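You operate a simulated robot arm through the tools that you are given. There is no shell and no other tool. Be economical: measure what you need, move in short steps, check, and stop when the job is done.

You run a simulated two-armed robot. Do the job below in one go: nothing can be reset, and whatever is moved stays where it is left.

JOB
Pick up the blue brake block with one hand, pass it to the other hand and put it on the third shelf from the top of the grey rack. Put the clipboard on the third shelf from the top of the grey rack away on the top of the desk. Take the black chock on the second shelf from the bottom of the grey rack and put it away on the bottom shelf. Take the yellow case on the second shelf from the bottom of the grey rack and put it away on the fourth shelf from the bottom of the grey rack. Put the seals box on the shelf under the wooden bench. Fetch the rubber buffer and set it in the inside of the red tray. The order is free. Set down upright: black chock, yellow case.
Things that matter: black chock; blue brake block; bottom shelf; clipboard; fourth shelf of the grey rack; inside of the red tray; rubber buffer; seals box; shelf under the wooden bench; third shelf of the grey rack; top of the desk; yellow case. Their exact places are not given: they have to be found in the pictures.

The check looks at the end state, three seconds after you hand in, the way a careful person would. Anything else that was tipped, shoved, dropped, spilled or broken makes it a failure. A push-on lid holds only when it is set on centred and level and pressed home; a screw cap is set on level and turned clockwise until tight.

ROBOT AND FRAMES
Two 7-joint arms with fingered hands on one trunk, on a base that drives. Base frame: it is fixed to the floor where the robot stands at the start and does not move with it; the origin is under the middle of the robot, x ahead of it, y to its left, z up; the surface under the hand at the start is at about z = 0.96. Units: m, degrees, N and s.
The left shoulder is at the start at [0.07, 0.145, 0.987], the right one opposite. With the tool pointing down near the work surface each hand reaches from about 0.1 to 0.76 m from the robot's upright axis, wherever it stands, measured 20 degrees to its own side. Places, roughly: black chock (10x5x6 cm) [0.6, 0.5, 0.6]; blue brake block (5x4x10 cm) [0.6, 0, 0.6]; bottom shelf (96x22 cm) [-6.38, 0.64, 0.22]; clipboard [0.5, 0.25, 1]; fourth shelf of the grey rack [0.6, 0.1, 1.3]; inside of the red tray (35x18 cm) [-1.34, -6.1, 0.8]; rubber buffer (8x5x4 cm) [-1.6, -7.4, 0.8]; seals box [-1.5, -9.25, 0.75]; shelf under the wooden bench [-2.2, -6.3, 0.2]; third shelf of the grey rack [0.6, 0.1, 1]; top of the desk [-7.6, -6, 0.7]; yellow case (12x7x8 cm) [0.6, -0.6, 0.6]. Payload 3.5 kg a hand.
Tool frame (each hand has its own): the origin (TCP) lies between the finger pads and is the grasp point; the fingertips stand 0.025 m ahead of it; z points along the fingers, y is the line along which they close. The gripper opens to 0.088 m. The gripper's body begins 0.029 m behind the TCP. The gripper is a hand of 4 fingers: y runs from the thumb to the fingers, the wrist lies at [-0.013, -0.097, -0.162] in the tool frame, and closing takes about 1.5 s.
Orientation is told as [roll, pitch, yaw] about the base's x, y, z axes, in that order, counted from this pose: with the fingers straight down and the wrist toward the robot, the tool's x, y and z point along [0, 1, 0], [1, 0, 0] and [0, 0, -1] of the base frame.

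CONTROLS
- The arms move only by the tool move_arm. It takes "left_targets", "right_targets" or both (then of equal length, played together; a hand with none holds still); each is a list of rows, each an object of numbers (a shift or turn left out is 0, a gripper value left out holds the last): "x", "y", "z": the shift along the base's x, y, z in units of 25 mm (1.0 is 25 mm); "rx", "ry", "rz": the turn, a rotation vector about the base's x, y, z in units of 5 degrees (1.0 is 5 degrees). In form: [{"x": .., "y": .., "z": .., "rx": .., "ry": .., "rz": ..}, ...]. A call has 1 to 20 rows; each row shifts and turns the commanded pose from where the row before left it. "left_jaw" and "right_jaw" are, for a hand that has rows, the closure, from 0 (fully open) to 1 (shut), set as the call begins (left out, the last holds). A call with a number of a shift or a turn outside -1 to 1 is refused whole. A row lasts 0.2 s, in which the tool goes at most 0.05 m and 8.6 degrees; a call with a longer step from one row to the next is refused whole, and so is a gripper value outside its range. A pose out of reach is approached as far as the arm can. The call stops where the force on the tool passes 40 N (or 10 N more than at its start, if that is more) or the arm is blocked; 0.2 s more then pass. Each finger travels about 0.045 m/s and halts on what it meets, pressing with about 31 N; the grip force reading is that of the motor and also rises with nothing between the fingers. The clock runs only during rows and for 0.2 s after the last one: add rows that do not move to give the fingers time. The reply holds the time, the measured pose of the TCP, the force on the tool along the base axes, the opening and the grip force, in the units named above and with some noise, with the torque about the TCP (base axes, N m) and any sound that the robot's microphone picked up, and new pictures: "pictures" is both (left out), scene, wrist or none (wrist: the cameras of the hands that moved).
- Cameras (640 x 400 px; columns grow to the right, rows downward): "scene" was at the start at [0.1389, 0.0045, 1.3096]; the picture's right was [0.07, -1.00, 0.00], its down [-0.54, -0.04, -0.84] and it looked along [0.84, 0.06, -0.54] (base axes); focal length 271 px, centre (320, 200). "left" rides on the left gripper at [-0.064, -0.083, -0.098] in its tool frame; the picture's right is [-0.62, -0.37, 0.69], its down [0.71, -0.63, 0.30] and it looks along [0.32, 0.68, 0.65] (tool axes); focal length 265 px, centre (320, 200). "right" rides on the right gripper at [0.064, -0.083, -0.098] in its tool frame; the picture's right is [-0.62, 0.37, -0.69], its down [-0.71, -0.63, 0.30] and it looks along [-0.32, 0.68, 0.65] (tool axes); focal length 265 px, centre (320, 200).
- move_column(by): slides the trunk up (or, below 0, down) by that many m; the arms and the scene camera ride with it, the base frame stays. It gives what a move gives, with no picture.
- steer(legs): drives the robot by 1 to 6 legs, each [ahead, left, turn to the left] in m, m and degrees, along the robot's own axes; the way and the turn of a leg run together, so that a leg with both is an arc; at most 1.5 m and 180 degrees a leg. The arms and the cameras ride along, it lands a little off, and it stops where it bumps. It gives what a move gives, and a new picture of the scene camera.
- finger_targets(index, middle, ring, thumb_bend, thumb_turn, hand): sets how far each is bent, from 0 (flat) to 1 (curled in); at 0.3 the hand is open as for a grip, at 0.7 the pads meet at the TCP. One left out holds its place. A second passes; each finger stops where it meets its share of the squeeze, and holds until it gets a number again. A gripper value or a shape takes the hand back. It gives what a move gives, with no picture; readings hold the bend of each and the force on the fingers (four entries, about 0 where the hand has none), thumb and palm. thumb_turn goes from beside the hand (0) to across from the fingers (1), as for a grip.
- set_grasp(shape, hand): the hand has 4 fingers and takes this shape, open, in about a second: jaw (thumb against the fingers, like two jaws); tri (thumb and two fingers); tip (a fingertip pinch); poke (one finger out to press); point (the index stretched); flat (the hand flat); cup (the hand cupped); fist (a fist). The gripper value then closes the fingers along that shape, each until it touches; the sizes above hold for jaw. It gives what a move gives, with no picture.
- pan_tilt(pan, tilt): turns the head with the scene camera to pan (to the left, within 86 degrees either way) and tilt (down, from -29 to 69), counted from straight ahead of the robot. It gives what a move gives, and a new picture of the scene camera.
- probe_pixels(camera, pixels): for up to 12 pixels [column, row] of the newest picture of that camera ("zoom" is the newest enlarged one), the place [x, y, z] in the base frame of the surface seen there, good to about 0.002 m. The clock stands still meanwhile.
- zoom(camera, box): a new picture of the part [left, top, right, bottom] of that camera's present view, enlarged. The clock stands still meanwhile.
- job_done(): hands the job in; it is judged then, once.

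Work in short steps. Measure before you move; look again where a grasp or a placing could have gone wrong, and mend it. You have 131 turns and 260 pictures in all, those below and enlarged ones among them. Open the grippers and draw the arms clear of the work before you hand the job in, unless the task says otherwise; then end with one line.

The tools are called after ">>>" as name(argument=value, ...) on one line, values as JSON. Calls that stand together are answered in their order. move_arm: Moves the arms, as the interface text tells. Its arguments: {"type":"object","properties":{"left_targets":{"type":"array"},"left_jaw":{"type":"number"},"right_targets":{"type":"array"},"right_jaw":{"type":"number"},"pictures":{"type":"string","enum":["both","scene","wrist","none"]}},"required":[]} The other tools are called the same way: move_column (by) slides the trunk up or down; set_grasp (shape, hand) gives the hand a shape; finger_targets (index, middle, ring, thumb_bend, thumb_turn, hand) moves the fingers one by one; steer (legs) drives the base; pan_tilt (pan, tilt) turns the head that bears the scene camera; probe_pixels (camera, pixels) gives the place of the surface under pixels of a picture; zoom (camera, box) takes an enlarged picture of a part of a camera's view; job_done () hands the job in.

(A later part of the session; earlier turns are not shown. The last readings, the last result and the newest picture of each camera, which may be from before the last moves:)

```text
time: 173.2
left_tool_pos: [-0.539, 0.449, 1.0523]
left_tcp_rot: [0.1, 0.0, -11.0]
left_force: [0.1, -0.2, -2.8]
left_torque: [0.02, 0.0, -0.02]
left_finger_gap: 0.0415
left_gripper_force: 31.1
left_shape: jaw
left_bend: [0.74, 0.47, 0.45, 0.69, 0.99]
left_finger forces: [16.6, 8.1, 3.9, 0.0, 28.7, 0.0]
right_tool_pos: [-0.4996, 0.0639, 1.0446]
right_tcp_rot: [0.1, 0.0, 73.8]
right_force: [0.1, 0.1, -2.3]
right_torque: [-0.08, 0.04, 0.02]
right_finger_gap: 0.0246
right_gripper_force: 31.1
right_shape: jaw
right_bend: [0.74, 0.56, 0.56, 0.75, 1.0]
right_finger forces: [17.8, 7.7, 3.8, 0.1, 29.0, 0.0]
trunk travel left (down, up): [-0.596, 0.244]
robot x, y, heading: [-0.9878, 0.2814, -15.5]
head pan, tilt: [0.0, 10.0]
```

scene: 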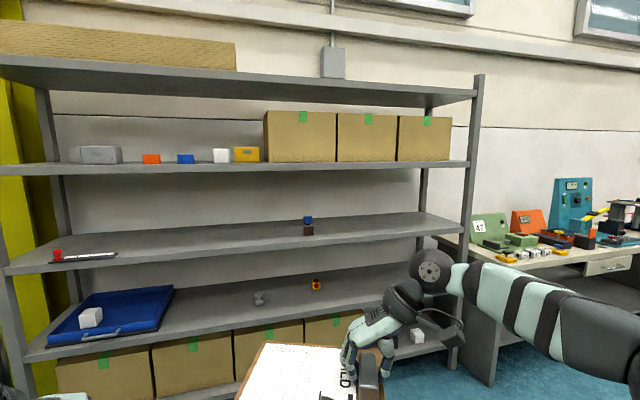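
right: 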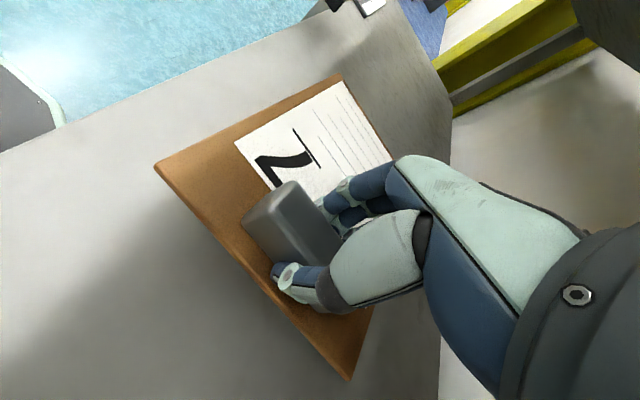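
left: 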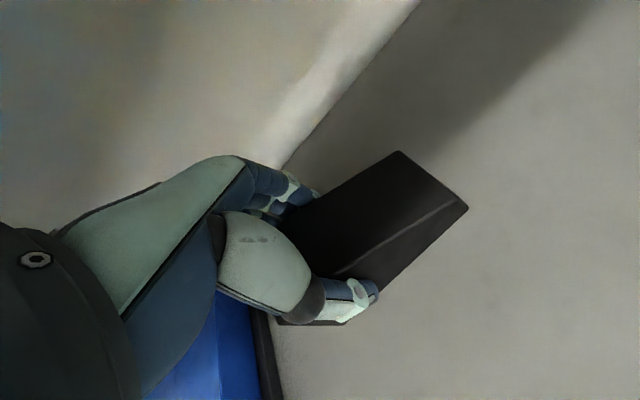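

Rotation was blocked at −15°; look left and right for the obstacle.

>>> pan_tilt(pan=86, tilt=35)

>>> pan_tilt(pan=-86, tilt=35)

```text
time: 174.8
left_tool_pos: [-0.5387, 0.4494, 1.0524]
left_tcp_rot: [0.0, 0.2, -11.0]
left_force: [-0.4, -0.2, -2.1]
left_torque: [0.04, 0.02, 0.04]
left_finger_gap: 0.0416
left_gripper_force: 30.9
left_shape: jaw
left_bend: [0.74, 0.47, 0.45, 0.69, 0.99]
left_finger forces: [16.7, 8.2, 4.0, 0.1, 28.7, 0.0]
right_tool_pos: [-0.4991, 0.0641, 1.0463]
right_tcp_rot: [0.0, 0.0, 73.7]
right_force: [-0.6, 0.0, -1.5]
right_torque: [-0.12, 0.03, -0.01]
right_finger_gap: 0.0246
right_gripper_force: 31.2
right_shape: jaw
right_bend: [0.74, 0.56, 0.56, 0.75, 1.0]
right_finger forces: [17.8, 7.7, 3.7, 0.0, 29.1, 0.1]
trunk travel left (down, up): [-0.596, 0.244]
robot x, y, heading: [-0.9866, 0.2825, -15.8]
head pan, tilt: [85.9, 35.0]
```

scene: 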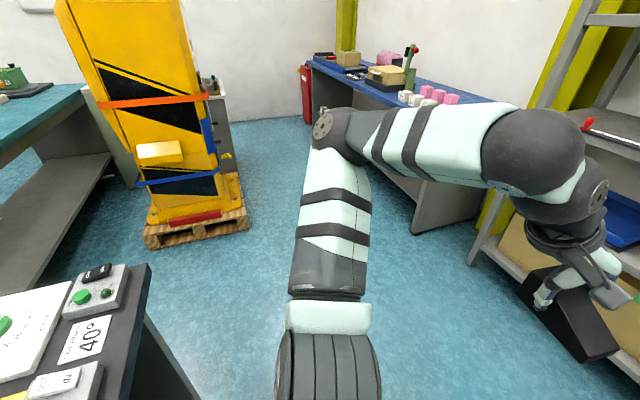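

```text
time: 177.4
left_tool_pos: [-0.5377, 0.449, 1.0512]
left_tcp_rot: [0.0, 0.1, -11.0]
left_force: [-0.2, -0.2, -2.5]
left_torque: [0.01, 0.0, 0.0]
left_finger_gap: 0.0414
left_gripper_force: 30.8
left_shape: jaw
left_bend: [0.74, 0.47, 0.45, 0.69, 0.99]
left_finger forces: [16.5, 8.2, 3.9, 0.0, 28.7, 0.0]
right_tool_pos: [-0.5006, 0.0633, 1.0456]
right_tcp_rot: [0.0, 0.0, 73.8]
right_force: [-0.3, -0.3, -2.4]
right_torque: [-0.12, 0.1, 0.01]
right_finger_gap: 0.0243
right_gripper_force: 30.7
right_shape: jaw
right_bend: [0.74, 0.56, 0.56, 0.75, 1.0]
right_finger forces: [17.8, 7.7, 3.7, 0.0, 29.1, 0.0]
trunk travel left (down, up): [-0.596, 0.244]
robot x, y, heading: [-0.9875, 0.28, -15.5]
head pan, tilt: [-85.9, 35.0]
```

scene: 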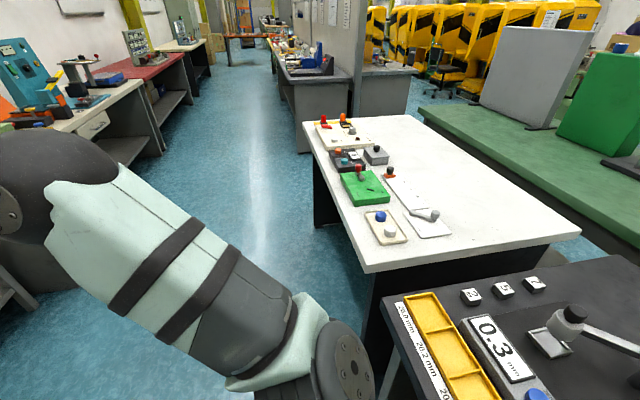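

A dark-topped table stands right behind. Move ahead 0.3 m, raise the trunk so hands clear tabletop items, and survey to the left with the head.

>>> steer(legs=[[0.3, 0, 15]])

>>> move_column(by=0.24)

>>> steer(legs=[[0, 0, 90]])

>>> pan_tilt(pan=70, tilt=25)

```text
time: 179.4
left_tool_pos: [-0.3023, 0.5147, 1.0521]
left_tcp_rot: [0.0, 0.0, 3.6]
left_force: [-0.3, -0.1, -1.4]
left_torque: [0.01, 0.01, 0.03]
left_finger_gap: 0.0418
left_gripper_force: 31.4
left_shape: jaw
left_bend: [0.74, 0.47, 0.45, 0.69, 0.99]
left_finger forces: [16.6, 8.2, 3.9, 0.0, 28.6, 0.1]
right_tool_pos: [-0.17, 0.1507, 1.0467]
right_tcp_rot: [0.0, 0.1, 88.3]
right_force: [0.1, 0.4, -1.5]
right_torque: [-0.12, 0.05, 0.0]
right_finger_gap: 0.0247
right_gripper_force: 30.9
right_shape: jaw
right_bend: [0.74, 0.56, 0.56, 0.75, 1.0]
right_finger forces: [17.8, 7.7, 3.7, 0.0, 29.1, 0.1]
trunk travel left (down, up): [-0.596, 0.244]
robot x, y, heading: [-0.6963, 0.2391, -1.2]
head pan, tilt: [-85.9, 35.0]
```

scene: 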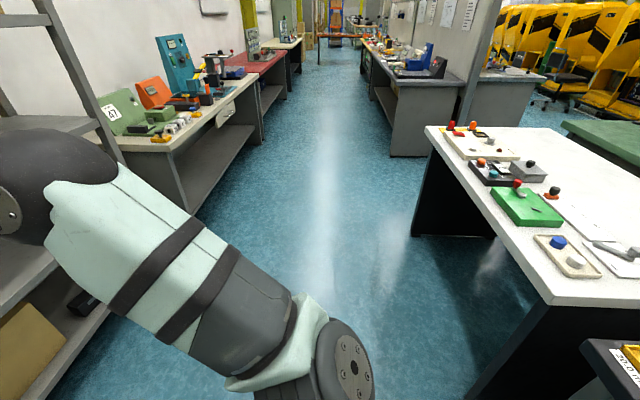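

```text
time: 181.9
left_tool_pos: [-0.3022, 0.5149, 1.2925]
left_tcp_rot: [-0.1, 0.1, 3.6]
left_force: [0.2, -0.7, -2.0]
left_torque: [0.01, -0.04, -0.02]
left_finger_gap: 0.0417
left_gripper_force: 31.7
left_shape: jaw
left_bend: [0.74, 0.47, 0.45, 0.69, 0.99]
left_finger forces: [16.5, 8.2, 3.8, 0.0, 28.6, 0.0]
right_tool_pos: [-0.1696, 0.1519, 1.286]
right_tcp_rot: [0.0, 0.0, 88.4]
right_force: [0.5, 0.2, -0.9]
right_torque: [-0.07, 0.04, -0.01]
right_finger_gap: 0.0247
right_gripper_force: 31.4
right_shape: jaw
right_bend: [0.74, 0.56, 0.56, 0.75, 1.0]
right_finger forces: [17.9, 7.7, 3.7, 0.0, 29.0, 0.0]
trunk travel left (down, up): [-0.836, 0.004]
robot x, y, heading: [-0.6971, 0.2428, -1.0]
head pan, tilt: [-85.9, 35.0]
```

```text
time: 186.1
left_tool_pos: [-0.9665, 0.6383, 1.2915]
left_tcp_rot: [0.0, 0.1, 92.6]
left_force: [0.2, 0.4, -1.7]
left_torque: [-0.01, -0.02, -0.02]
left_finger_gap: 0.0412
left_gripper_force: 30.8
left_shape: jaw
left_bend: [0.74, 0.48, 0.45, 0.69, 0.99]
left_finger forces: [16.2, 8.1, 3.9, 0.0, 28.1, 0.0]
right_tool_pos: [-0.6006, 0.7658, 1.2849]
right_tcp_rot: [0.0, -0.1, 177.4]
right_force: [0.0, -0.7, -1.4]
right_torque: [-0.03, -0.12, -0.01]
right_finger_gap: 0.0244
right_gripper_force: 31.4
right_shape: jaw
right_bend: [0.74, 0.56, 0.56, 0.75, 1.0]
right_finger forces: [17.8, 7.6, 3.7, 0.0, 29.0, 0.1]
trunk travel left (down, up): [-0.836, 0.004]
robot x, y, heading: [-0.6985, 0.239, 88.1]
head pan, tilt: [-85.9, 35.0]
```

scene: 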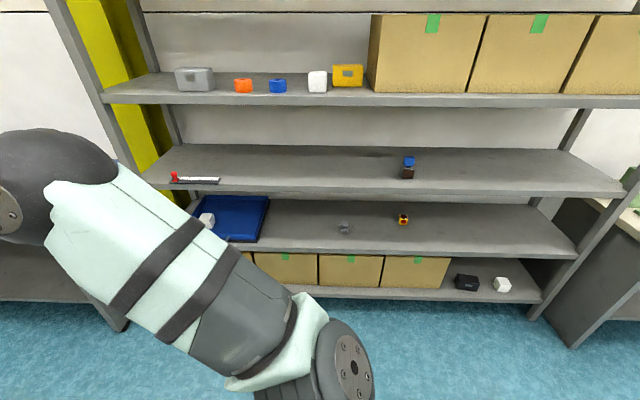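

```text
time: 188.5
left_tool_pos: [-0.9666, 0.638, 1.2906]
left_tcp_rot: [0.0, 0.1, 92.5]
left_force: [-0.8, -0.2, -1.9]
left_torque: [-0.01, 0.02, -0.02]
left_finger_gap: 0.0411
left_gripper_force: 30.6
left_shape: jaw
left_bend: [0.74, 0.48, 0.45, 0.69, 0.99]
left_finger forces: [16.2, 8.1, 3.8, 0.0, 28.2, 0.1]
right_tool_pos: [-0.5999, 0.7637, 1.2857]
right_tcp_rot: [0.0, 0.0, 177.4]
right_force: [0.3, 1.2, -1.8]
right_torque: [-0.02, -0.08, -0.03]
right_finger_gap: 0.0243
right_gripper_force: 31.3
right_shape: jaw
right_bend: [0.74, 0.56, 0.56, 0.75, 1.0]
right_finger forces: [17.8, 7.7, 3.7, 0.0, 29.0, 0.1]
trunk travel left (down, up): [-0.836, 0.004]
robot x, y, heading: [-0.6983, 0.2359, 88.0]
head pan, tilt: [70.0, 25.0]
```

scene: 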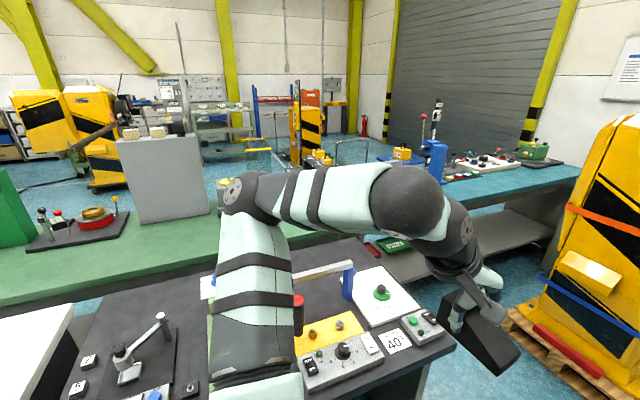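

Map key points: benches, floor gaps and the far racks.

>>> probe_pixels(camera="scene", pixels=[[452, 345], [368, 240], [500, 315], [585, 165], [470, 285], [380, 265], [20, 300], [200, 220], [215, 180], [270, 150], [345, 135], [215, 145]])

>>> zoom(camera="scene", box=[180, 60, 400, 200])

>>> probe_pixels(camera="zoom", pixels=[[80, 270], [150, 262], [60, 190], [100, 215], [200, 215], [230, 150], [270, 260], [350, 300], [380, 240], [500, 180], [100, 330], [450, 245]])

```text
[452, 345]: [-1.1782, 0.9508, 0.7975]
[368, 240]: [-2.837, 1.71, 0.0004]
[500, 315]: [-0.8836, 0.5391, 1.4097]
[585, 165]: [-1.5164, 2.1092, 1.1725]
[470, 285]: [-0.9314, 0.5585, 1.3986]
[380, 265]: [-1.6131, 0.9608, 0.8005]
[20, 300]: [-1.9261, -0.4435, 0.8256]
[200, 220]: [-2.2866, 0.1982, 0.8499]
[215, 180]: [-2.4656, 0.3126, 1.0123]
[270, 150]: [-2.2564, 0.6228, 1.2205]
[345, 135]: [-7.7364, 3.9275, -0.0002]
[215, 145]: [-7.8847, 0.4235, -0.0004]
```

```text
2.86 times, centred on (290, 130) of scene
```

zoom: 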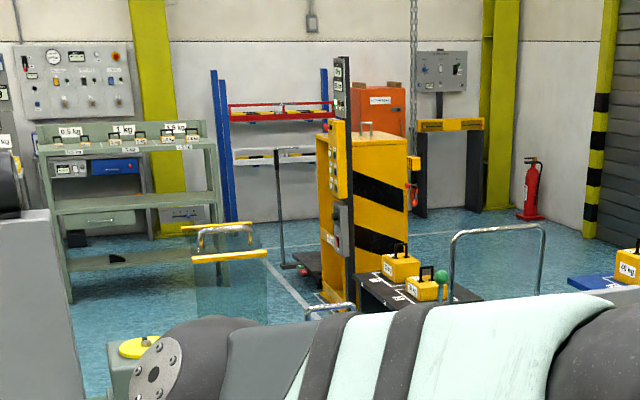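

```text
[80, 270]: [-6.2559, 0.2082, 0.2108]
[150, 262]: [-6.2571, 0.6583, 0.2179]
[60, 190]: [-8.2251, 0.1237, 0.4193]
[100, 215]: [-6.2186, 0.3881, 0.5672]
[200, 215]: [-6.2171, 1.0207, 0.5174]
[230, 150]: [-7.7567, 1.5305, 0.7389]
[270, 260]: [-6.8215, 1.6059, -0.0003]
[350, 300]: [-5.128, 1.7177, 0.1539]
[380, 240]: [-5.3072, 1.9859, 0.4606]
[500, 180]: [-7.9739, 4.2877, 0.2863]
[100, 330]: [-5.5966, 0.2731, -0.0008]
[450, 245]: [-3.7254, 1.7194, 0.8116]
```

Destination is the green-grey weights bench (bottom shelf z≈0.215, front x≈−6.22, y 0.1–1.1). Now probe the passage between the dark table, green bench and teal bench.

>>> pan_tilt(pan=50, tilt=40)

>>> probe_pixels(camera="scene", pixels=[[100, 120], [150, 150], [200, 120], [250, 100], [300, 120], [350, 150], [400, 200], [450, 150], [300, 200], [250, 200], [350, 300], [500, 250]])

```text
time: 189.3
left_tool_pos: [-0.9675, 0.6378, 1.2921]
left_tcp_rot: [0.1, 0.0, 92.6]
left_force: [0.5, 0.6, -1.1]
left_torque: [0.04, 0.01, 0.01]
left_finger_gap: 0.0413
left_gripper_force: 31.1
left_shape: jaw
left_bend: [0.74, 0.48, 0.45, 0.69, 0.99]
left_finger forces: [16.2, 8.2, 3.9, 0.1, 28.3, 0.0]
right_tool_pos: [-0.6006, 0.7645, 1.2867]
right_tcp_rot: [-0.1, 0.0, 177.4]
right_force: [-0.3, 0.3, -0.6]
right_torque: [0.0, -0.13, 0.0]
right_finger_gap: 0.0244
right_gripper_force: 31.1
right_shape: jaw
right_bend: [0.74, 0.56, 0.56, 0.75, 1.0]
right_finger forces: [17.8, 7.6, 3.6, 0.0, 29.0, 0.0]
trunk travel left (down, up): [-0.836, 0.004]
robot x, y, heading: [-0.6939, 0.2398, 87.9]
head pan, tilt: [50.0, 40.0]
```

scene: 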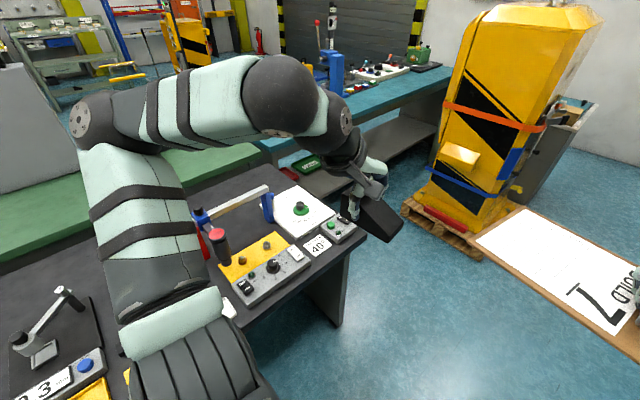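

```text
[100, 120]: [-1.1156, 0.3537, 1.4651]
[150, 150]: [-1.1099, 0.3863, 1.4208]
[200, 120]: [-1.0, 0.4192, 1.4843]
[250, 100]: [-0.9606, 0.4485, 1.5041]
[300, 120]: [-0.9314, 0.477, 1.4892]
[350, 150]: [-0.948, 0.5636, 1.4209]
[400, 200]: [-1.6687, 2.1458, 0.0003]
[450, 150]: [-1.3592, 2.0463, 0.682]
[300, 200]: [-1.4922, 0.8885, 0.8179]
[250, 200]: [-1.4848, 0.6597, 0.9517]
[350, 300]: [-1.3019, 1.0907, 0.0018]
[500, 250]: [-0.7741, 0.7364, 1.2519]
```

>>> probe_pixels(camera="scene", pixels=[[445, 80], [400, 100], [375, 110], [270, 140], [280, 160], [315, 185], [430, 130], [245, 150], [230, 180], [410, 205], [440, 240], [390, 180]])

>>> zoom(camera="scene", box=[180, 40, 480, 240])

```text
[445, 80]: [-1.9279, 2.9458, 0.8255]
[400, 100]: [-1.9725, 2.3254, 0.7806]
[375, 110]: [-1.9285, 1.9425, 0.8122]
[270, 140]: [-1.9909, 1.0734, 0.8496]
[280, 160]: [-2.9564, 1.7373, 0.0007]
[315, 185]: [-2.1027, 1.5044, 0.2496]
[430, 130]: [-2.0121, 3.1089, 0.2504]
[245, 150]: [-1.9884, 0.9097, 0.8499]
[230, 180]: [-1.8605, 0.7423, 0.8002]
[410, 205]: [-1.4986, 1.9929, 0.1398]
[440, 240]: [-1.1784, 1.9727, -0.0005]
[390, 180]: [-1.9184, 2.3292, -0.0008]
```

```text
2.00 times, centred on (330, 140) of scene
```

zoom: 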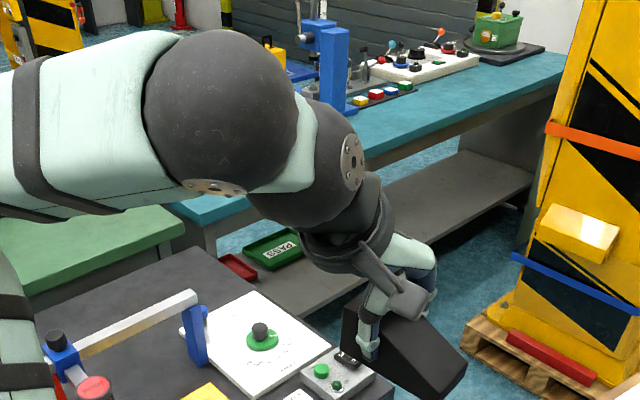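

The teal and green benches form a wall on the west; the gap must be south. Turn to face south (−90°) and survey right.

>>> steer(legs=[[0, 0, -90], [0, 0, -88]])

>>> pan_tilt(pan=-25, tilt=20)

>>> probe_pixels(camera="scene", pixels=[[60, 200], [120, 160], [200, 200], [260, 160], [300, 200], [340, 150], [400, 120], [420, 180], [480, 150], [520, 200], [560, 120], [600, 250]])

```text
time: 197.2
left_tool_pos: [-0.4066, -0.1469, 1.2919]
left_tcp_rot: [0.0, 0.0, -84.3]
left_force: [0.7, 0.5, -2.3]
left_torque: [-0.03, -0.04, 0.0]
left_finger_gap: 0.0407
left_gripper_force: 31.6
left_shape: jaw
left_bend: [0.74, 0.48, 0.45, 0.7, 0.99]
left_finger forces: [15.9, 8.0, 3.9, 0.1, 27.7, 0.1]
right_tool_pos: [-0.7657, -0.2927, 1.2857]
right_tcp_rot: [0.0, 0.0, 0.5]
right_force: [0.4, -0.5, -1.1]
right_torque: [0.01, 0.11, 0.0]
right_finger_gap: 0.0244
right_gripper_force: 31.2
right_shape: jaw
right_bend: [0.74, 0.56, 0.57, 0.75, 0.99]
right_finger forces: [17.8, 7.5, 3.7, 0.1, 28.9, 0.1]
trunk travel left (down, up): [-0.836, 0.004]
robot x, y, heading: [-0.695, 0.2372, -88.9]
head pan, tilt: [50.0, 40.0]
```

scene: 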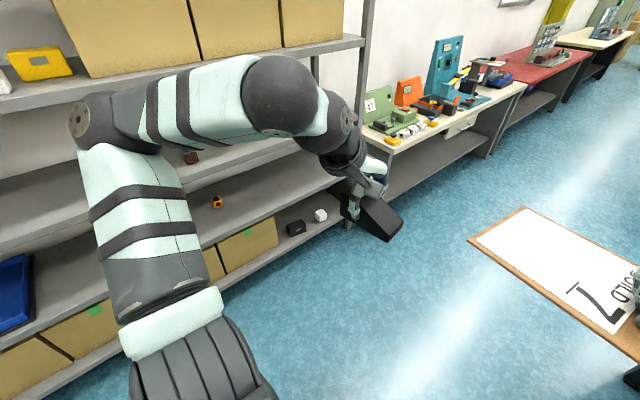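

```text
time: 198.7
left_tool_pos: [-0.4082, -0.146, 1.2918]
left_tcp_rot: [0.0, 0.0, -84.4]
left_force: [1.0, 0.3, -1.7]
left_torque: [-0.01, -0.03, 0.01]
left_finger_gap: 0.0407
left_gripper_force: 30.8
left_shape: jaw
left_bend: [0.74, 0.48, 0.45, 0.7, 0.99]
left_finger forces: [15.9, 8.0, 3.9, 0.0, 27.9, 0.1]
right_tool_pos: [-0.7664, -0.2922, 1.2866]
right_tcp_rot: [0.0, 0.0, 0.4]
right_force: [-0.4, -0.2, -2.4]
right_torque: [0.04, 0.09, 0.0]
right_finger_gap: 0.0246
right_gripper_force: 31.0
right_shape: jaw
right_bend: [0.74, 0.56, 0.57, 0.75, 0.99]
right_finger forces: [17.8, 7.5, 3.7, 0.0, 29.0, 0.0]
trunk travel left (down, up): [-0.836, 0.004]
robot x, y, heading: [-0.6942, 0.2381, -89.1]
head pan, tilt: [-25.0, 20.0]
```

scene: 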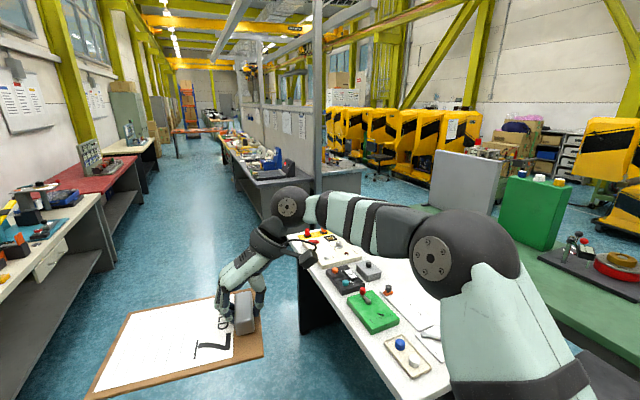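

```text
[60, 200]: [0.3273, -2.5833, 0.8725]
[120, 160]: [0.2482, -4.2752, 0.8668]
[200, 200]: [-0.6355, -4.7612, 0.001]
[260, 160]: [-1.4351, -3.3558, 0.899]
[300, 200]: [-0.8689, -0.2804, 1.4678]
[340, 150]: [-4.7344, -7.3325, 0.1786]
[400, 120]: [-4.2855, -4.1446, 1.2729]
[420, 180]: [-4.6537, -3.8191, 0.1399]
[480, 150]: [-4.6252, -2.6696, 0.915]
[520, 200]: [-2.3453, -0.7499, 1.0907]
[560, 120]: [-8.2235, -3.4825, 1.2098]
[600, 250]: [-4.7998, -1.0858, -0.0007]
```

Aisle south is clear; a westward gap seems to lie between the white table and the partition bench (y≈−2.4). Drive there and face west.

>>> steer(legs=[[1.3, 0.05, 0], [1.2, 0, 0], [0, 0, -90]])

>>> pan_tilt(pan=0, tilt=25)

>>> probe_pixels(camera="scene", pixels=[[100, 200], [180, 200], [260, 150], [320, 150], [320, 200], [380, 150], [420, 200], [460, 150], [500, 180], [540, 220], [580, 160], [320, 110]])

```text
time: 214.6
left_tool_pos: [-0.9752, -2.5293, 1.2928]
left_tcp_rot: [0.1, 0.1, -173.5]
left_force: [0.9, 0.0, -1.6]
left_torque: [-0.03, -0.02, 0.01]
left_finger_gap: 0.0406
left_gripper_force: 31.1
left_shape: jaw
left_bend: [0.74, 0.48, 0.46, 0.7, 0.99]
left_finger forces: [15.8, 7.9, 3.9, 0.1, 27.7, 0.0]
right_tool_pos: [-1.1269, -2.1738, 1.2862]
right_tcp_rot: [0.1, 0.0, -88.5]
right_force: [-0.3, -0.2, -1.1]
right_torque: [0.11, -0.04, -0.01]
right_finger_gap: 0.024
right_gripper_force: 31.0
right_shape: jaw
right_bend: [0.74, 0.56, 0.57, 0.75, 0.99]
right_finger forces: [17.9, 7.5, 3.6, 0.0, 28.8, 0.1]
trunk travel left (down, up): [-0.836, 0.004]
robot x, y, heading: [-0.5931, -2.2348, -178.2]
head pan, tilt: [-25.0, 20.0]
```

scene: 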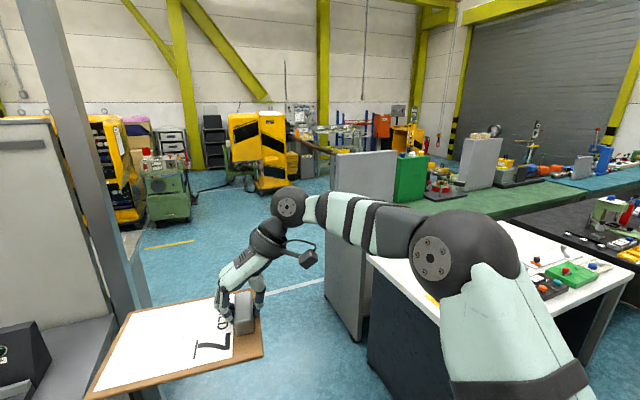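

```text
time: 215.5
left_tool_pos: [-0.9749, -2.5307, 1.2913]
left_tcp_rot: [0.0, 0.2, -173.5]
left_force: [0.3, 0.4, -1.8]
left_torque: [-0.04, 0.01, 0.01]
left_finger_gap: 0.0405
left_gripper_force: 31.1
left_shape: jaw
left_bend: [0.74, 0.48, 0.46, 0.7, 0.99]
left_finger forces: [15.8, 7.9, 3.9, 0.0, 27.7, 0.0]
right_tool_pos: [-1.1266, -2.1736, 1.2859]
right_tcp_rot: [-0.1, 0.0, -88.6]
right_force: [-0.1, -0.1, -0.9]
right_torque: [0.1, -0.01, 0.01]
right_finger_gap: 0.0244
right_gripper_force: 31.2
right_shape: jaw
right_bend: [0.74, 0.56, 0.57, 0.75, 0.99]
right_finger forces: [17.9, 7.5, 3.7, 0.0, 28.9, 0.0]
trunk travel left (down, up): [-0.836, 0.004]
robot x, y, heading: [-0.6003, -2.2318, -178.1]
head pan, tilt: [0.0, 25.0]
```

scene: 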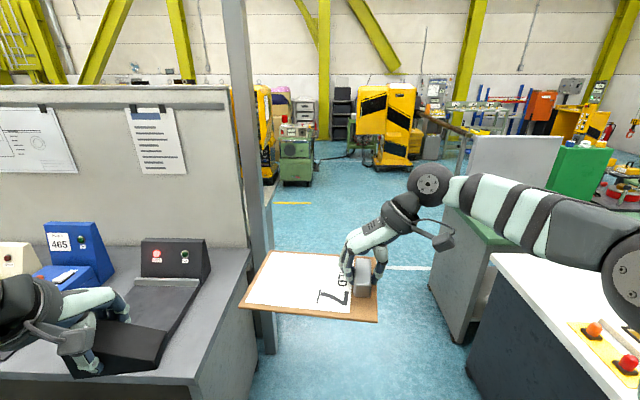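

```text
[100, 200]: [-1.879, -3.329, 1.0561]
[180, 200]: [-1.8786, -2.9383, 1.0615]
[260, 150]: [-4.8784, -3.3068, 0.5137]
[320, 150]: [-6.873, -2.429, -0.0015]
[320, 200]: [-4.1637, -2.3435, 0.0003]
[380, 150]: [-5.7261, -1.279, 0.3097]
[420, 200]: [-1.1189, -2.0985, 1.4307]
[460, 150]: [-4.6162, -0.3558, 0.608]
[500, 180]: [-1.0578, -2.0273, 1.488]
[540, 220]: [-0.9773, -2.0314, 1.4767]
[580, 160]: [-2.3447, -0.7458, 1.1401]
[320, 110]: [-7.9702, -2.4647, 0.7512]
```

A floor gap leads west. Probe its width.

>>> probe_pixels(camera="scene", pixels=[[268, 345], [440, 260], [455, 330], [250, 380], [195, 390], [245, 320], [490, 300], [400, 300], [340, 350], [440, 390]])

```text
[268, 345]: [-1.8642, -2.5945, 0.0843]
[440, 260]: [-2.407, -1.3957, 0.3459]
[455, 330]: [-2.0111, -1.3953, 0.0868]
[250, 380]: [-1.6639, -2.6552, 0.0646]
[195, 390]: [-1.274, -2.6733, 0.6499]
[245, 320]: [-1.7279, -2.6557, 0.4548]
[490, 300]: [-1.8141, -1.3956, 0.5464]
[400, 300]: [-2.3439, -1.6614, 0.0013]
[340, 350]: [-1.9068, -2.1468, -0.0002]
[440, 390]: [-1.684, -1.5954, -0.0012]
```

Gap is 1.2 m (y −2.59…−1.40). Pass along y≈−1.98 to x≈−3.2 and look again.

>>> steer(legs=[[0, -0.25, -1.9], [1.3, 0, 0], [1.3, 0, 0]])

>>> pan_tilt(pan=-35, tilt=20)

>>> probe_pixels(camera="scene", pixels=[[100, 150], [200, 150], [250, 150], [300, 150], [350, 150], [400, 150], [450, 150], [500, 150], [300, 200], [350, 200], [400, 200], [200, 200]])

```text
time: 229.4
left_tool_pos: [-3.5644, -2.2228, 1.2925]
left_tcp_rot: [0.0, 0.1, -177.2]
left_force: [0.1, -0.1, -2.2]
left_torque: [-0.03, 0.02, -0.03]
left_finger_gap: 0.0405
left_gripper_force: 30.5
left_shape: jaw
left_bend: [0.74, 0.48, 0.46, 0.7, 0.99]
left_finger forces: [15.8, 8.0, 3.9, 0.0, 27.7, 0.0]
right_tool_pos: [-3.6929, -1.8562, 1.2858]
right_tcp_rot: [-0.1, 0.0, -92.4]
right_force: [-0.7, -0.4, -0.6]
right_torque: [0.14, -0.01, 0.0]
right_finger_gap: 0.0243
right_gripper_force: 31.1
right_shape: jaw
right_bend: [0.74, 0.56, 0.57, 0.75, 0.99]
right_finger forces: [17.9, 7.5, 3.6, 0.0, 29.0, 0.1]
trunk travel left (down, up): [-0.836, 0.004]
robot x, y, heading: [-3.1677, -1.9502, 178.2]
head pan, tilt: [0.0, 25.0]
```

scene: 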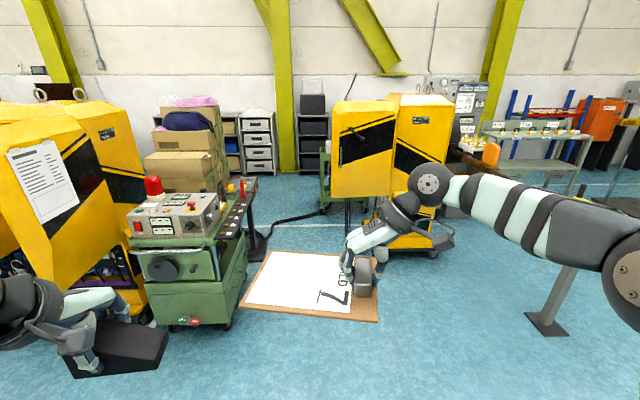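

```text
time: 230.4
left_tool_pos: [-3.5639, -2.2236, 1.2921]
left_tcp_rot: [-0.1, 0.3, -177.2]
left_force: [-0.1, 0.0, -1.1]
left_torque: [0.0, 0.01, -0.02]
left_finger_gap: 0.0407
left_gripper_force: 31.3
left_shape: jaw
left_bend: [0.74, 0.48, 0.46, 0.7, 0.99]
left_finger forces: [15.7, 8.0, 3.9, 0.1, 27.8, 0.1]
right_tool_pos: [-3.6943, -1.8576, 1.2866]
right_tcp_rot: [0.0, -0.1, -92.4]
right_force: [0.9, 0.1, -0.8]
right_torque: [0.11, 0.0, 0.03]
right_finger_gap: 0.0242
right_gripper_force: 31.1
right_shape: jaw
right_bend: [0.74, 0.56, 0.57, 0.75, 0.99]
right_finger forces: [17.9, 7.5, 3.7, 0.0, 29.0, 0.0]
trunk travel left (down, up): [-0.836, 0.004]
robot x, y, heading: [-3.1661, -1.9506, 178.0]
head pan, tilt: [-35.0, 20.0]
```

scene: 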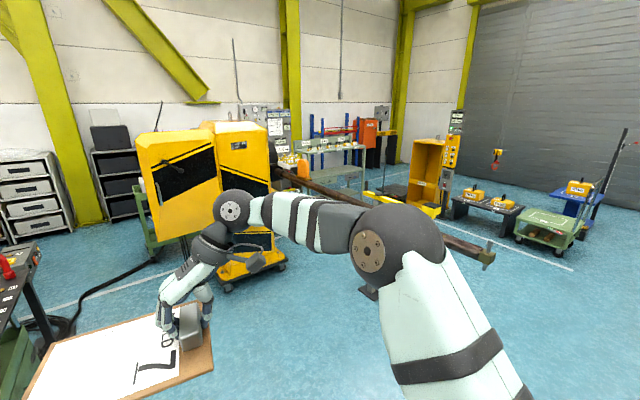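

```text
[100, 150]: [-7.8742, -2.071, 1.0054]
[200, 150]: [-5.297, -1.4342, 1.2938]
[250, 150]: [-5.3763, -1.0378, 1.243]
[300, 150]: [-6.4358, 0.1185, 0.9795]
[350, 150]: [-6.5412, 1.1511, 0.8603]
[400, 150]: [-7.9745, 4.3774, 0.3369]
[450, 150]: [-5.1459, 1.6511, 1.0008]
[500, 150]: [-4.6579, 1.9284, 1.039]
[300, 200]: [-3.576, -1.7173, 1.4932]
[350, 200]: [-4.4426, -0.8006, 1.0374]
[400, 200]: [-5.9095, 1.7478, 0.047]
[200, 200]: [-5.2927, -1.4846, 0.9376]
```

A long beam at about 1 m height lies ahead to the right. Zoom and probe it.

>>> zoom(camera="scene", box=[240, 120, 600, 320])

>>> probe_pixels(camera="scene", pixels=[[285, 172], [305, 182], [455, 240], [485, 252], [490, 262], [370, 293], [360, 215], [270, 290], [275, 262], [500, 300], [430, 205], [340, 170]])

```text
1.78 times, centred on (420, 220) of scene
```

zoom: 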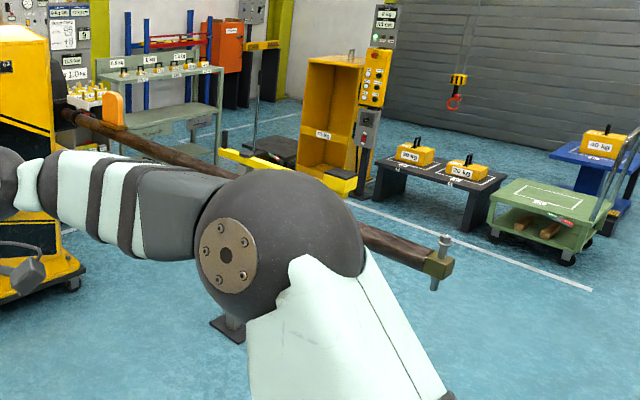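

```text
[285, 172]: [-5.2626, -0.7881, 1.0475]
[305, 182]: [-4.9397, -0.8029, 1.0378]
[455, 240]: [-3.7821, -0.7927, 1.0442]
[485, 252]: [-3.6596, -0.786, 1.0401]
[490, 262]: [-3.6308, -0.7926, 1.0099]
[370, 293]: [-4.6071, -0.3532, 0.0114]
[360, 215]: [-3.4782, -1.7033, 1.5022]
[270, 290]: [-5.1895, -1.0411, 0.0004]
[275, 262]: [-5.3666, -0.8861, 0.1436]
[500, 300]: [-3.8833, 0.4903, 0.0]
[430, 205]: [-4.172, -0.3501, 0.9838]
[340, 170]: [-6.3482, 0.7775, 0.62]
```

Beam spans x −5.26…−3.63 at y −0.8. I strafe north along x≈−3.08 to y≈0.55, then look west.

>>> steer(legs=[[-0.08, 0, 2], [0, -1.3, 0], [0, -1.25, 0]])

>>> pan_tilt(pan=0, tilt=20)

>>> probe_pixels(camera="scene", pixels=[[100, 200], [180, 200], [200, 160], [250, 160], [300, 160], [350, 160], [400, 160], [300, 220], [350, 220], [250, 220], [500, 200], [450, 130]])

```text
time: 243.5
left_tool_pos: [-3.5184, 0.2988, 1.2919]
left_tcp_rot: [0.0, 0.1, -174.8]
left_force: [1.0, -0.4, -2.0]
left_torque: [0.01, -0.02, -0.02]
left_finger_gap: 0.0404
left_gripper_force: 31.0
left_shape: jaw
left_bend: [0.74, 0.48, 0.46, 0.7, 0.99]
left_finger forces: [15.9, 8.1, 3.9, 0.0, 28.0, 0.0]
right_tool_pos: [-3.6624, 0.6578, 1.2866]
right_tcp_rot: [0.0, 0.0, -90.0]
right_force: [-0.2, -1.3, -0.5]
right_torque: [0.08, -0.04, 0.01]
right_finger_gap: 0.0243
right_gripper_force: 30.5
right_shape: jaw
right_bend: [0.74, 0.57, 0.58, 0.75, 0.99]
right_finger forces: [18.0, 7.4, 3.7, 0.0, 29.0, 0.0]
trunk travel left (down, up): [-0.836, 0.004]
robot x, y, heading: [-3.1297, 0.5858, -179.4]
head pan, tilt: [-35.0, 20.0]
```

scene: 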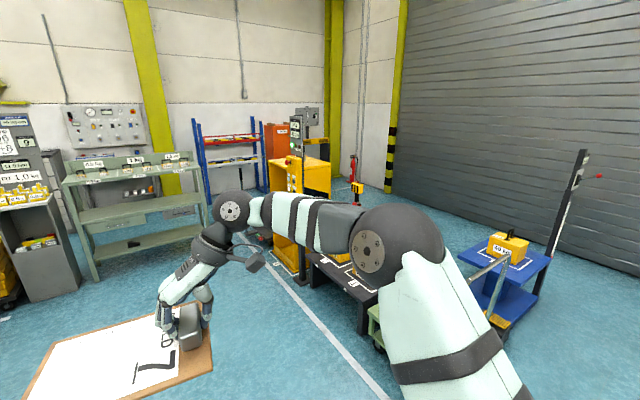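

```text
time: 244.5
left_tool_pos: [-3.5171, 0.2988, 1.2927]
left_tcp_rot: [0.0, 0.2, -174.8]
left_force: [-0.1, 0.3, -1.8]
left_torque: [-0.01, -0.01, 0.02]
left_finger_gap: 0.0405
left_gripper_force: 30.8
left_shape: jaw
left_bend: [0.74, 0.48, 0.46, 0.7, 0.99]
left_finger forces: [15.9, 8.1, 3.9, 0.1, 27.9, 0.1]
right_tool_pos: [-3.6615, 0.6586, 1.2861]
right_tcp_rot: [0.0, -0.1, -89.8]
right_force: [0.0, 0.5, -1.3]
right_torque: [0.09, -0.01, -0.03]
right_finger_gap: 0.0242
right_gripper_force: 31.3
right_shape: jaw
right_bend: [0.74, 0.57, 0.58, 0.75, 0.99]
right_finger forces: [18.0, 7.3, 3.8, 0.0, 29.0, 0.1]
trunk travel left (down, up): [-0.836, 0.004]
robot x, y, heading: [-3.1329, 0.5906, -179.7]
head pan, tilt: [0.0, 20.0]
```

scene: 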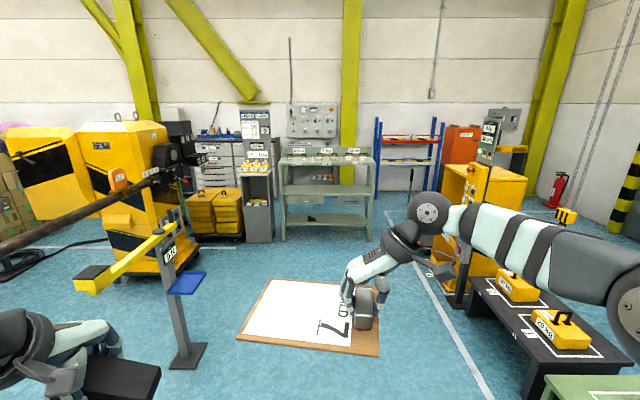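

```text
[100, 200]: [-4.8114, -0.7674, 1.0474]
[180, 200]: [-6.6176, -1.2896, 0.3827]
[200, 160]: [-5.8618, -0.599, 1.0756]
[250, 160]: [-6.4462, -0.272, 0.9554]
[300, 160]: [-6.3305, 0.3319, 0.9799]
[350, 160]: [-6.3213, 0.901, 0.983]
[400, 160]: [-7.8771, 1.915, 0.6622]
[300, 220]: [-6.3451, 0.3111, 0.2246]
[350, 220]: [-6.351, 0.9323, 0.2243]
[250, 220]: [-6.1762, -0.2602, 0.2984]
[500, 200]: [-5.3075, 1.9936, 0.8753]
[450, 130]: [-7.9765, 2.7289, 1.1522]
```

Bench is straight ahead. Drive 1.85 m, then look closely at its bottom shelf.

>>> steer(legs=[[1.0, 0, 0], [0.85, 0, 0]])

>>> pan_tilt(pan=15, tilt=35)

>>> probe_pixels(camera="scene", pixels=[[150, 160], [200, 160], [250, 160], [300, 160], [200, 190], [250, 190], [300, 190], [200, 215], [250, 215], [300, 215], [250, 240], [150, 215]])

```text
time: 253.8
left_tool_pos: [-5.3752, 0.2866, 1.2929]
left_tcp_rot: [-0.1, 0.1, -175.6]
left_force: [-0.5, -0.8, -2.0]
left_torque: [0.01, -0.02, -0.03]
left_finger_gap: 0.0405
left_gripper_force: 31.2
left_shape: jaw
left_bend: [0.74, 0.48, 0.46, 0.7, 0.99]
left_finger forces: [16.0, 8.1, 3.9, 0.0, 28.0, 0.0]
right_tool_pos: [-5.5133, 0.6489, 1.2856]
right_tcp_rot: [0.0, -0.1, -90.8]
right_force: [0.6, -0.8, -1.9]
right_torque: [0.11, 0.01, 0.0]
right_finger_gap: 0.0246
right_gripper_force: 31.2
right_shape: jaw
right_bend: [0.74, 0.57, 0.58, 0.75, 0.99]
right_finger forces: [18.0, 7.4, 3.9, 0.0, 29.1, 0.0]
trunk travel left (down, up): [-0.836, 0.004]
robot x, y, heading: [-4.9845, 0.5675, 179.7]
head pan, tilt: [0.0, 20.0]
```

scene: 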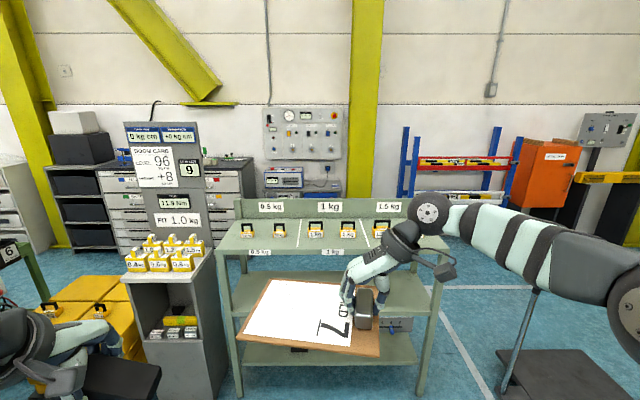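

```text
time: 254.6
left_tool_pos: [-5.3753, 0.2877, 1.2927]
left_tcp_rot: [0.0, 0.2, -175.6]
left_force: [0.0, 0.4, -2.6]
left_torque: [-0.02, 0.0, 0.0]
left_finger_gap: 0.0406
left_gripper_force: 31.3
left_shape: jaw
left_bend: [0.74, 0.48, 0.46, 0.7, 0.99]
left_finger forces: [16.0, 8.1, 4.0, 0.0, 27.9, 0.0]
right_tool_pos: [-5.5147, 0.6498, 1.285]
right_tcp_rot: [0.0, 0.0, -90.9]
right_force: [-0.8, 0.1, -1.8]
right_torque: [0.11, -0.02, -0.04]
right_finger_gap: 0.0242
right_gripper_force: 31.1
right_shape: jaw
right_bend: [0.74, 0.57, 0.58, 0.75, 0.99]
right_finger forces: [18.0, 7.4, 3.8, 0.0, 29.0, 0.1]
trunk travel left (down, up): [-0.836, 0.004]
robot x, y, heading: [-4.9849, 0.5695, 179.8]
head pan, tilt: [15.0, 35.0]
```

scene: 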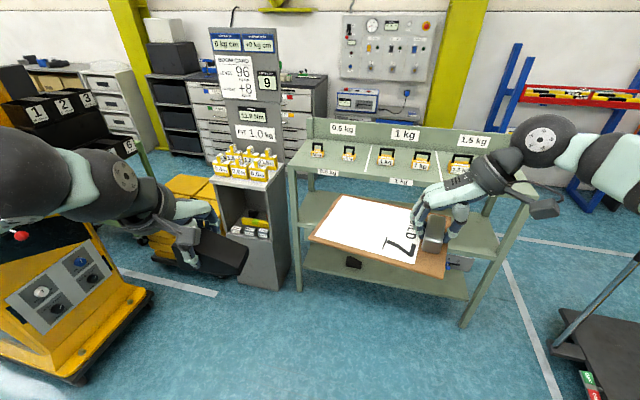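

```text
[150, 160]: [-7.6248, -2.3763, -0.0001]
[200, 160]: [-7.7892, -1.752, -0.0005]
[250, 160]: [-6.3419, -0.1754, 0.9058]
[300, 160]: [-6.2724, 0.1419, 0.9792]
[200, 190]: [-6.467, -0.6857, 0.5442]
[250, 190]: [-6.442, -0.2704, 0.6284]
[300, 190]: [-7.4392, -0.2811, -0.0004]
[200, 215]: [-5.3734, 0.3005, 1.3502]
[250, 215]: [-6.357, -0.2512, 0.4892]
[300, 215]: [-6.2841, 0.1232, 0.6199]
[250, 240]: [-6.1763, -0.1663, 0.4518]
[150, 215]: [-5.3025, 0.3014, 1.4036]
```

Probe the left yellow machine and bottom shelf, then lower the trunk.

>>> probe_pixels(camera="scene", pixels=[[145, 295], [60, 290], [20, 240], [310, 258], [440, 285], [460, 295], [355, 263], [385, 275], [600, 340], [560, 350], [330, 250], [310, 215]])

>>> move_column(by=-0.4)

>>> move_column(by=-0.3)

>>> pan_tilt(pan=10, tilt=25)

```text
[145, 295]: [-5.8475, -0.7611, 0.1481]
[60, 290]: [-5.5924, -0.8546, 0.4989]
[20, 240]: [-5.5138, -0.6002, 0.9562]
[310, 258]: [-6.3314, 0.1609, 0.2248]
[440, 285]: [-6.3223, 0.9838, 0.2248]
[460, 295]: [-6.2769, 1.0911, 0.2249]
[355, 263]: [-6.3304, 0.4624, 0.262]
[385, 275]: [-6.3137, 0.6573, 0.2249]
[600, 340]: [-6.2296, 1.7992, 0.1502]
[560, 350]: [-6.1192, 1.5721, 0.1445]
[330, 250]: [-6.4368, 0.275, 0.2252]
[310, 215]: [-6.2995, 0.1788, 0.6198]
```

```text
time: 258.4
left_tool_pos: [-5.3749, 0.2867, 0.8919]
left_tcp_rot: [0.0, 0.2, -175.6]
left_force: [0.6, -0.1, -2.7]
left_torque: [-0.03, 0.0, -0.03]
left_finger_gap: 0.0406
left_gripper_force: 30.7
left_shape: jaw
left_bend: [0.74, 0.48, 0.46, 0.7, 0.99]
left_finger forces: [15.9, 8.1, 3.8, 0.0, 27.9, 0.1]
right_tool_pos: [-5.5143, 0.6487, 0.886]
right_tcp_rot: [0.0, 0.1, -90.8]
right_force: [-0.1, -0.4, -2.0]
right_torque: [0.1, -0.02, 0.01]
right_finger_gap: 0.0242
right_gripper_force: 31.3
right_shape: jaw
right_bend: [0.74, 0.57, 0.58, 0.75, 0.99]
right_finger forces: [18.0, 7.4, 3.8, 0.1, 29.0, 0.1]
trunk travel left (down, up): [-0.436, 0.404]
robot x, y, heading: [-4.9838, 0.5679, 179.9]
head pan, tilt: [15.0, 35.0]
```

```text
time: 261.4
left_tool_pos: [-5.3761, 0.2862, 0.5923]
left_tcp_rot: [0.1, 0.1, -175.6]
left_force: [-0.6, 1.0, -1.6]
left_torque: [-0.01, 0.01, -0.01]
left_finger_gap: 0.0404
left_gripper_force: 31.1
left_shape: jaw
left_bend: [0.74, 0.48, 0.46, 0.7, 0.99]
left_finger forces: [16.0, 8.1, 3.9, 0.0, 27.8, 0.0]
right_tool_pos: [-5.5147, 0.6482, 0.5859]
right_tcp_rot: [0.1, 0.0, -90.8]
right_force: [0.4, -0.6, -0.8]
right_torque: [0.08, -0.03, 0.02]
right_finger_gap: 0.0242
right_gripper_force: 31.2
right_shape: jaw
right_bend: [0.74, 0.57, 0.58, 0.75, 0.99]
right_finger forces: [18.1, 7.3, 3.8, 0.0, 29.1, 0.0]
trunk travel left (down, up): [-0.136, 0.704]
robot x, y, heading: [-4.9809, 0.573, 179.7]
head pan, tilt: [15.0, 35.0]
```

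```text
time: 262.1
left_tool_pos: [-5.3759, 0.2872, 0.5926]
left_tcp_rot: [-0.1, 0.1, -175.6]
left_force: [-0.2, 0.1, -2.3]
left_torque: [0.02, -0.01, 0.01]
left_finger_gap: 0.0406
left_gripper_force: 30.8
left_shape: jaw
left_bend: [0.74, 0.48, 0.46, 0.7, 0.99]
left_finger forces: [16.0, 8.1, 3.9, 0.0, 27.9, 0.0]
right_tool_pos: [-5.5149, 0.6493, 0.5867]
right_tcp_rot: [0.0, 0.0, -90.8]
right_force: [-0.6, 0.2, -1.9]
right_torque: [0.11, -0.02, -0.01]
right_finger_gap: 0.0243
right_gripper_force: 30.5
right_shape: jaw
right_bend: [0.74, 0.57, 0.58, 0.75, 0.99]
right_finger forces: [18.0, 7.4, 3.8, 0.0, 29.0, 0.0]
trunk travel left (down, up): [-0.136, 0.704]
robot x, y, heading: [-4.982, 0.5649, 179.8]
head pan, tilt: [10.0, 25.0]
```

scene: 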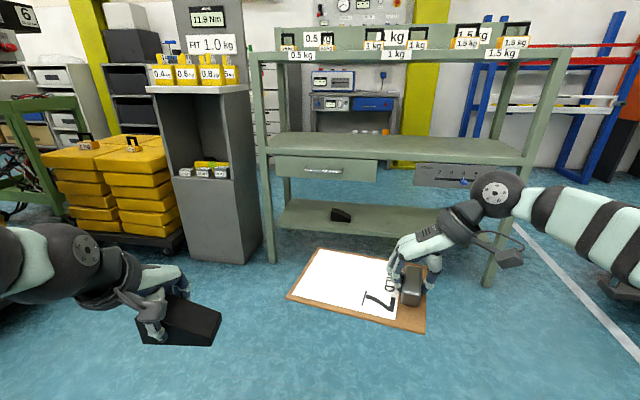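

Bottom shelf at z 0.225; existing black piece at y≈0.46, so I'll set ours at y≈0.30. Pull the right hand (board) back 0.13 m, extend the left 0.26 m, lower the trunk 0.13 m.

>>> move_arm(left_targets=[{"x": -0.95}, {"x": -0.95}, {"x": -0.95}, {"x": -0.95}, {"x": -0.95}, {"x": -0.95}, {"x": -0.95}, {"x": -0.95}, {"x": -0.95}, {"x": -0.95}, {"x": -0.95}], right_targets=[{"x": 0.47}, {"x": 0.47}, {"x": 0.47}, {"x": 0.47}, {"x": 0.47}, {"x": 0.47}, {"x": 0.47}, {"x": 0.47}, {"x": 0.47}, {"x": 0.47}, {"x": 0.47}], pictures="none")

>>> move_column(by=-0.13)

>>> move_arm(left_targets=[{"z": -0.8}, {"z": -0.8}, {"z": -0.8}, {"z": -0.8}, {"z": -0.8}, {"z": -0.8}, {"z": -0.8}], pictures="scene")

```text
time: 264.5
left_tool_pos: [-5.6369, 0.2864, 0.5922]
left_tcp_rot: [0.0, 0.1, -175.6]
left_force: [-0.6, -0.4, -2.2]
left_torque: [0.0, -0.03, 0.01]
left_finger_gap: 0.0406
left_gripper_force: 31.1
left_shape: jaw
left_bend: [0.74, 0.48, 0.46, 0.7, 0.99]
left_finger forces: [16.0, 7.9, 3.9, 0.0, 28.0, 0.0]
right_tool_pos: [-5.3826, 0.6483, 0.5856]
right_tcp_rot: [0.1, -0.1, -90.8]
right_force: [0.6, 0.7, -1.4]
right_torque: [0.11, -0.02, 0.0]
right_finger_gap: 0.0241
right_gripper_force: 30.6
right_shape: jaw
right_bend: [0.74, 0.57, 0.58, 0.75, 0.99]
right_finger forces: [18.0, 7.3, 3.8, 0.1, 29.0, 0.0]
trunk travel left (down, up): [-0.136, 0.704]
robot x, y, heading: [-4.9841, 0.5651, 179.8]
head pan, tilt: [10.0, 25.0]
```

```text
time: 266.1
left_tool_pos: [-5.6362, 0.2857, 0.4629]
left_tcp_rot: [0.0, 0.2, -175.6]
left_force: [0.0, -0.1, -1.5]
left_torque: [-0.02, -0.01, 0.04]
left_finger_gap: 0.0404
left_gripper_force: 31.2
left_shape: jaw
left_bend: [0.74, 0.48, 0.46, 0.7, 0.99]
left_finger forces: [16.2, 7.9, 4.0, 0.1, 28.0, 0.0]
right_tool_pos: [-5.385, 0.6491, 0.4554]
right_tcp_rot: [0.0, -0.1, -90.7]
right_force: [0.6, -0.4, -1.9]
right_torque: [0.13, -0.01, 0.0]
right_finger_gap: 0.0243
right_gripper_force: 31.0
right_shape: jaw
right_bend: [0.74, 0.57, 0.58, 0.75, 0.99]
right_finger forces: [17.9, 7.3, 3.7, 0.0, 29.1, 0.0]
trunk travel left (down, up): [-0.006, 0.834]
robot x, y, heading: [-4.9882, 0.5681, 179.9]
head pan, tilt: [10.0, 25.0]
```

```text
time: 267.7
left_tool_pos: [-5.6336, 0.2869, 0.3222]
left_tcp_rot: [0.0, 0.2, -175.6]
left_force: [0.3, -0.4, -1.8]
left_torque: [-0.01, 0.01, -0.01]
left_finger_gap: 0.0404
left_gripper_force: 31.3
left_shape: jaw
left_bend: [0.74, 0.48, 0.46, 0.7, 0.99]
left_finger forces: [16.1, 8.0, 3.9, 0.0, 28.0, 0.1]
right_tool_pos: [-5.3832, 0.649, 0.455]
right_tcp_rot: [-0.1, 0.0, -90.8]
right_force: [-0.7, 0.5, -2.0]
right_torque: [0.1, -0.07, -0.01]
right_finger_gap: 0.0241
right_gripper_force: 31.3
right_shape: jaw
right_bend: [0.74, 0.57, 0.58, 0.75, 0.99]
right_finger forces: [18.0, 7.3, 3.7, 0.0, 29.0, 0.0]
trunk travel left (down, up): [-0.006, 0.834]
robot x, y, heading: [-4.9844, 0.5682, 179.7]
head pan, tilt: [10.0, 25.0]
```

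scene: 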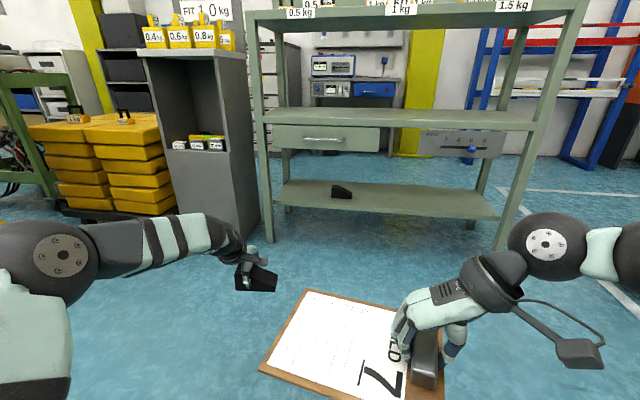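

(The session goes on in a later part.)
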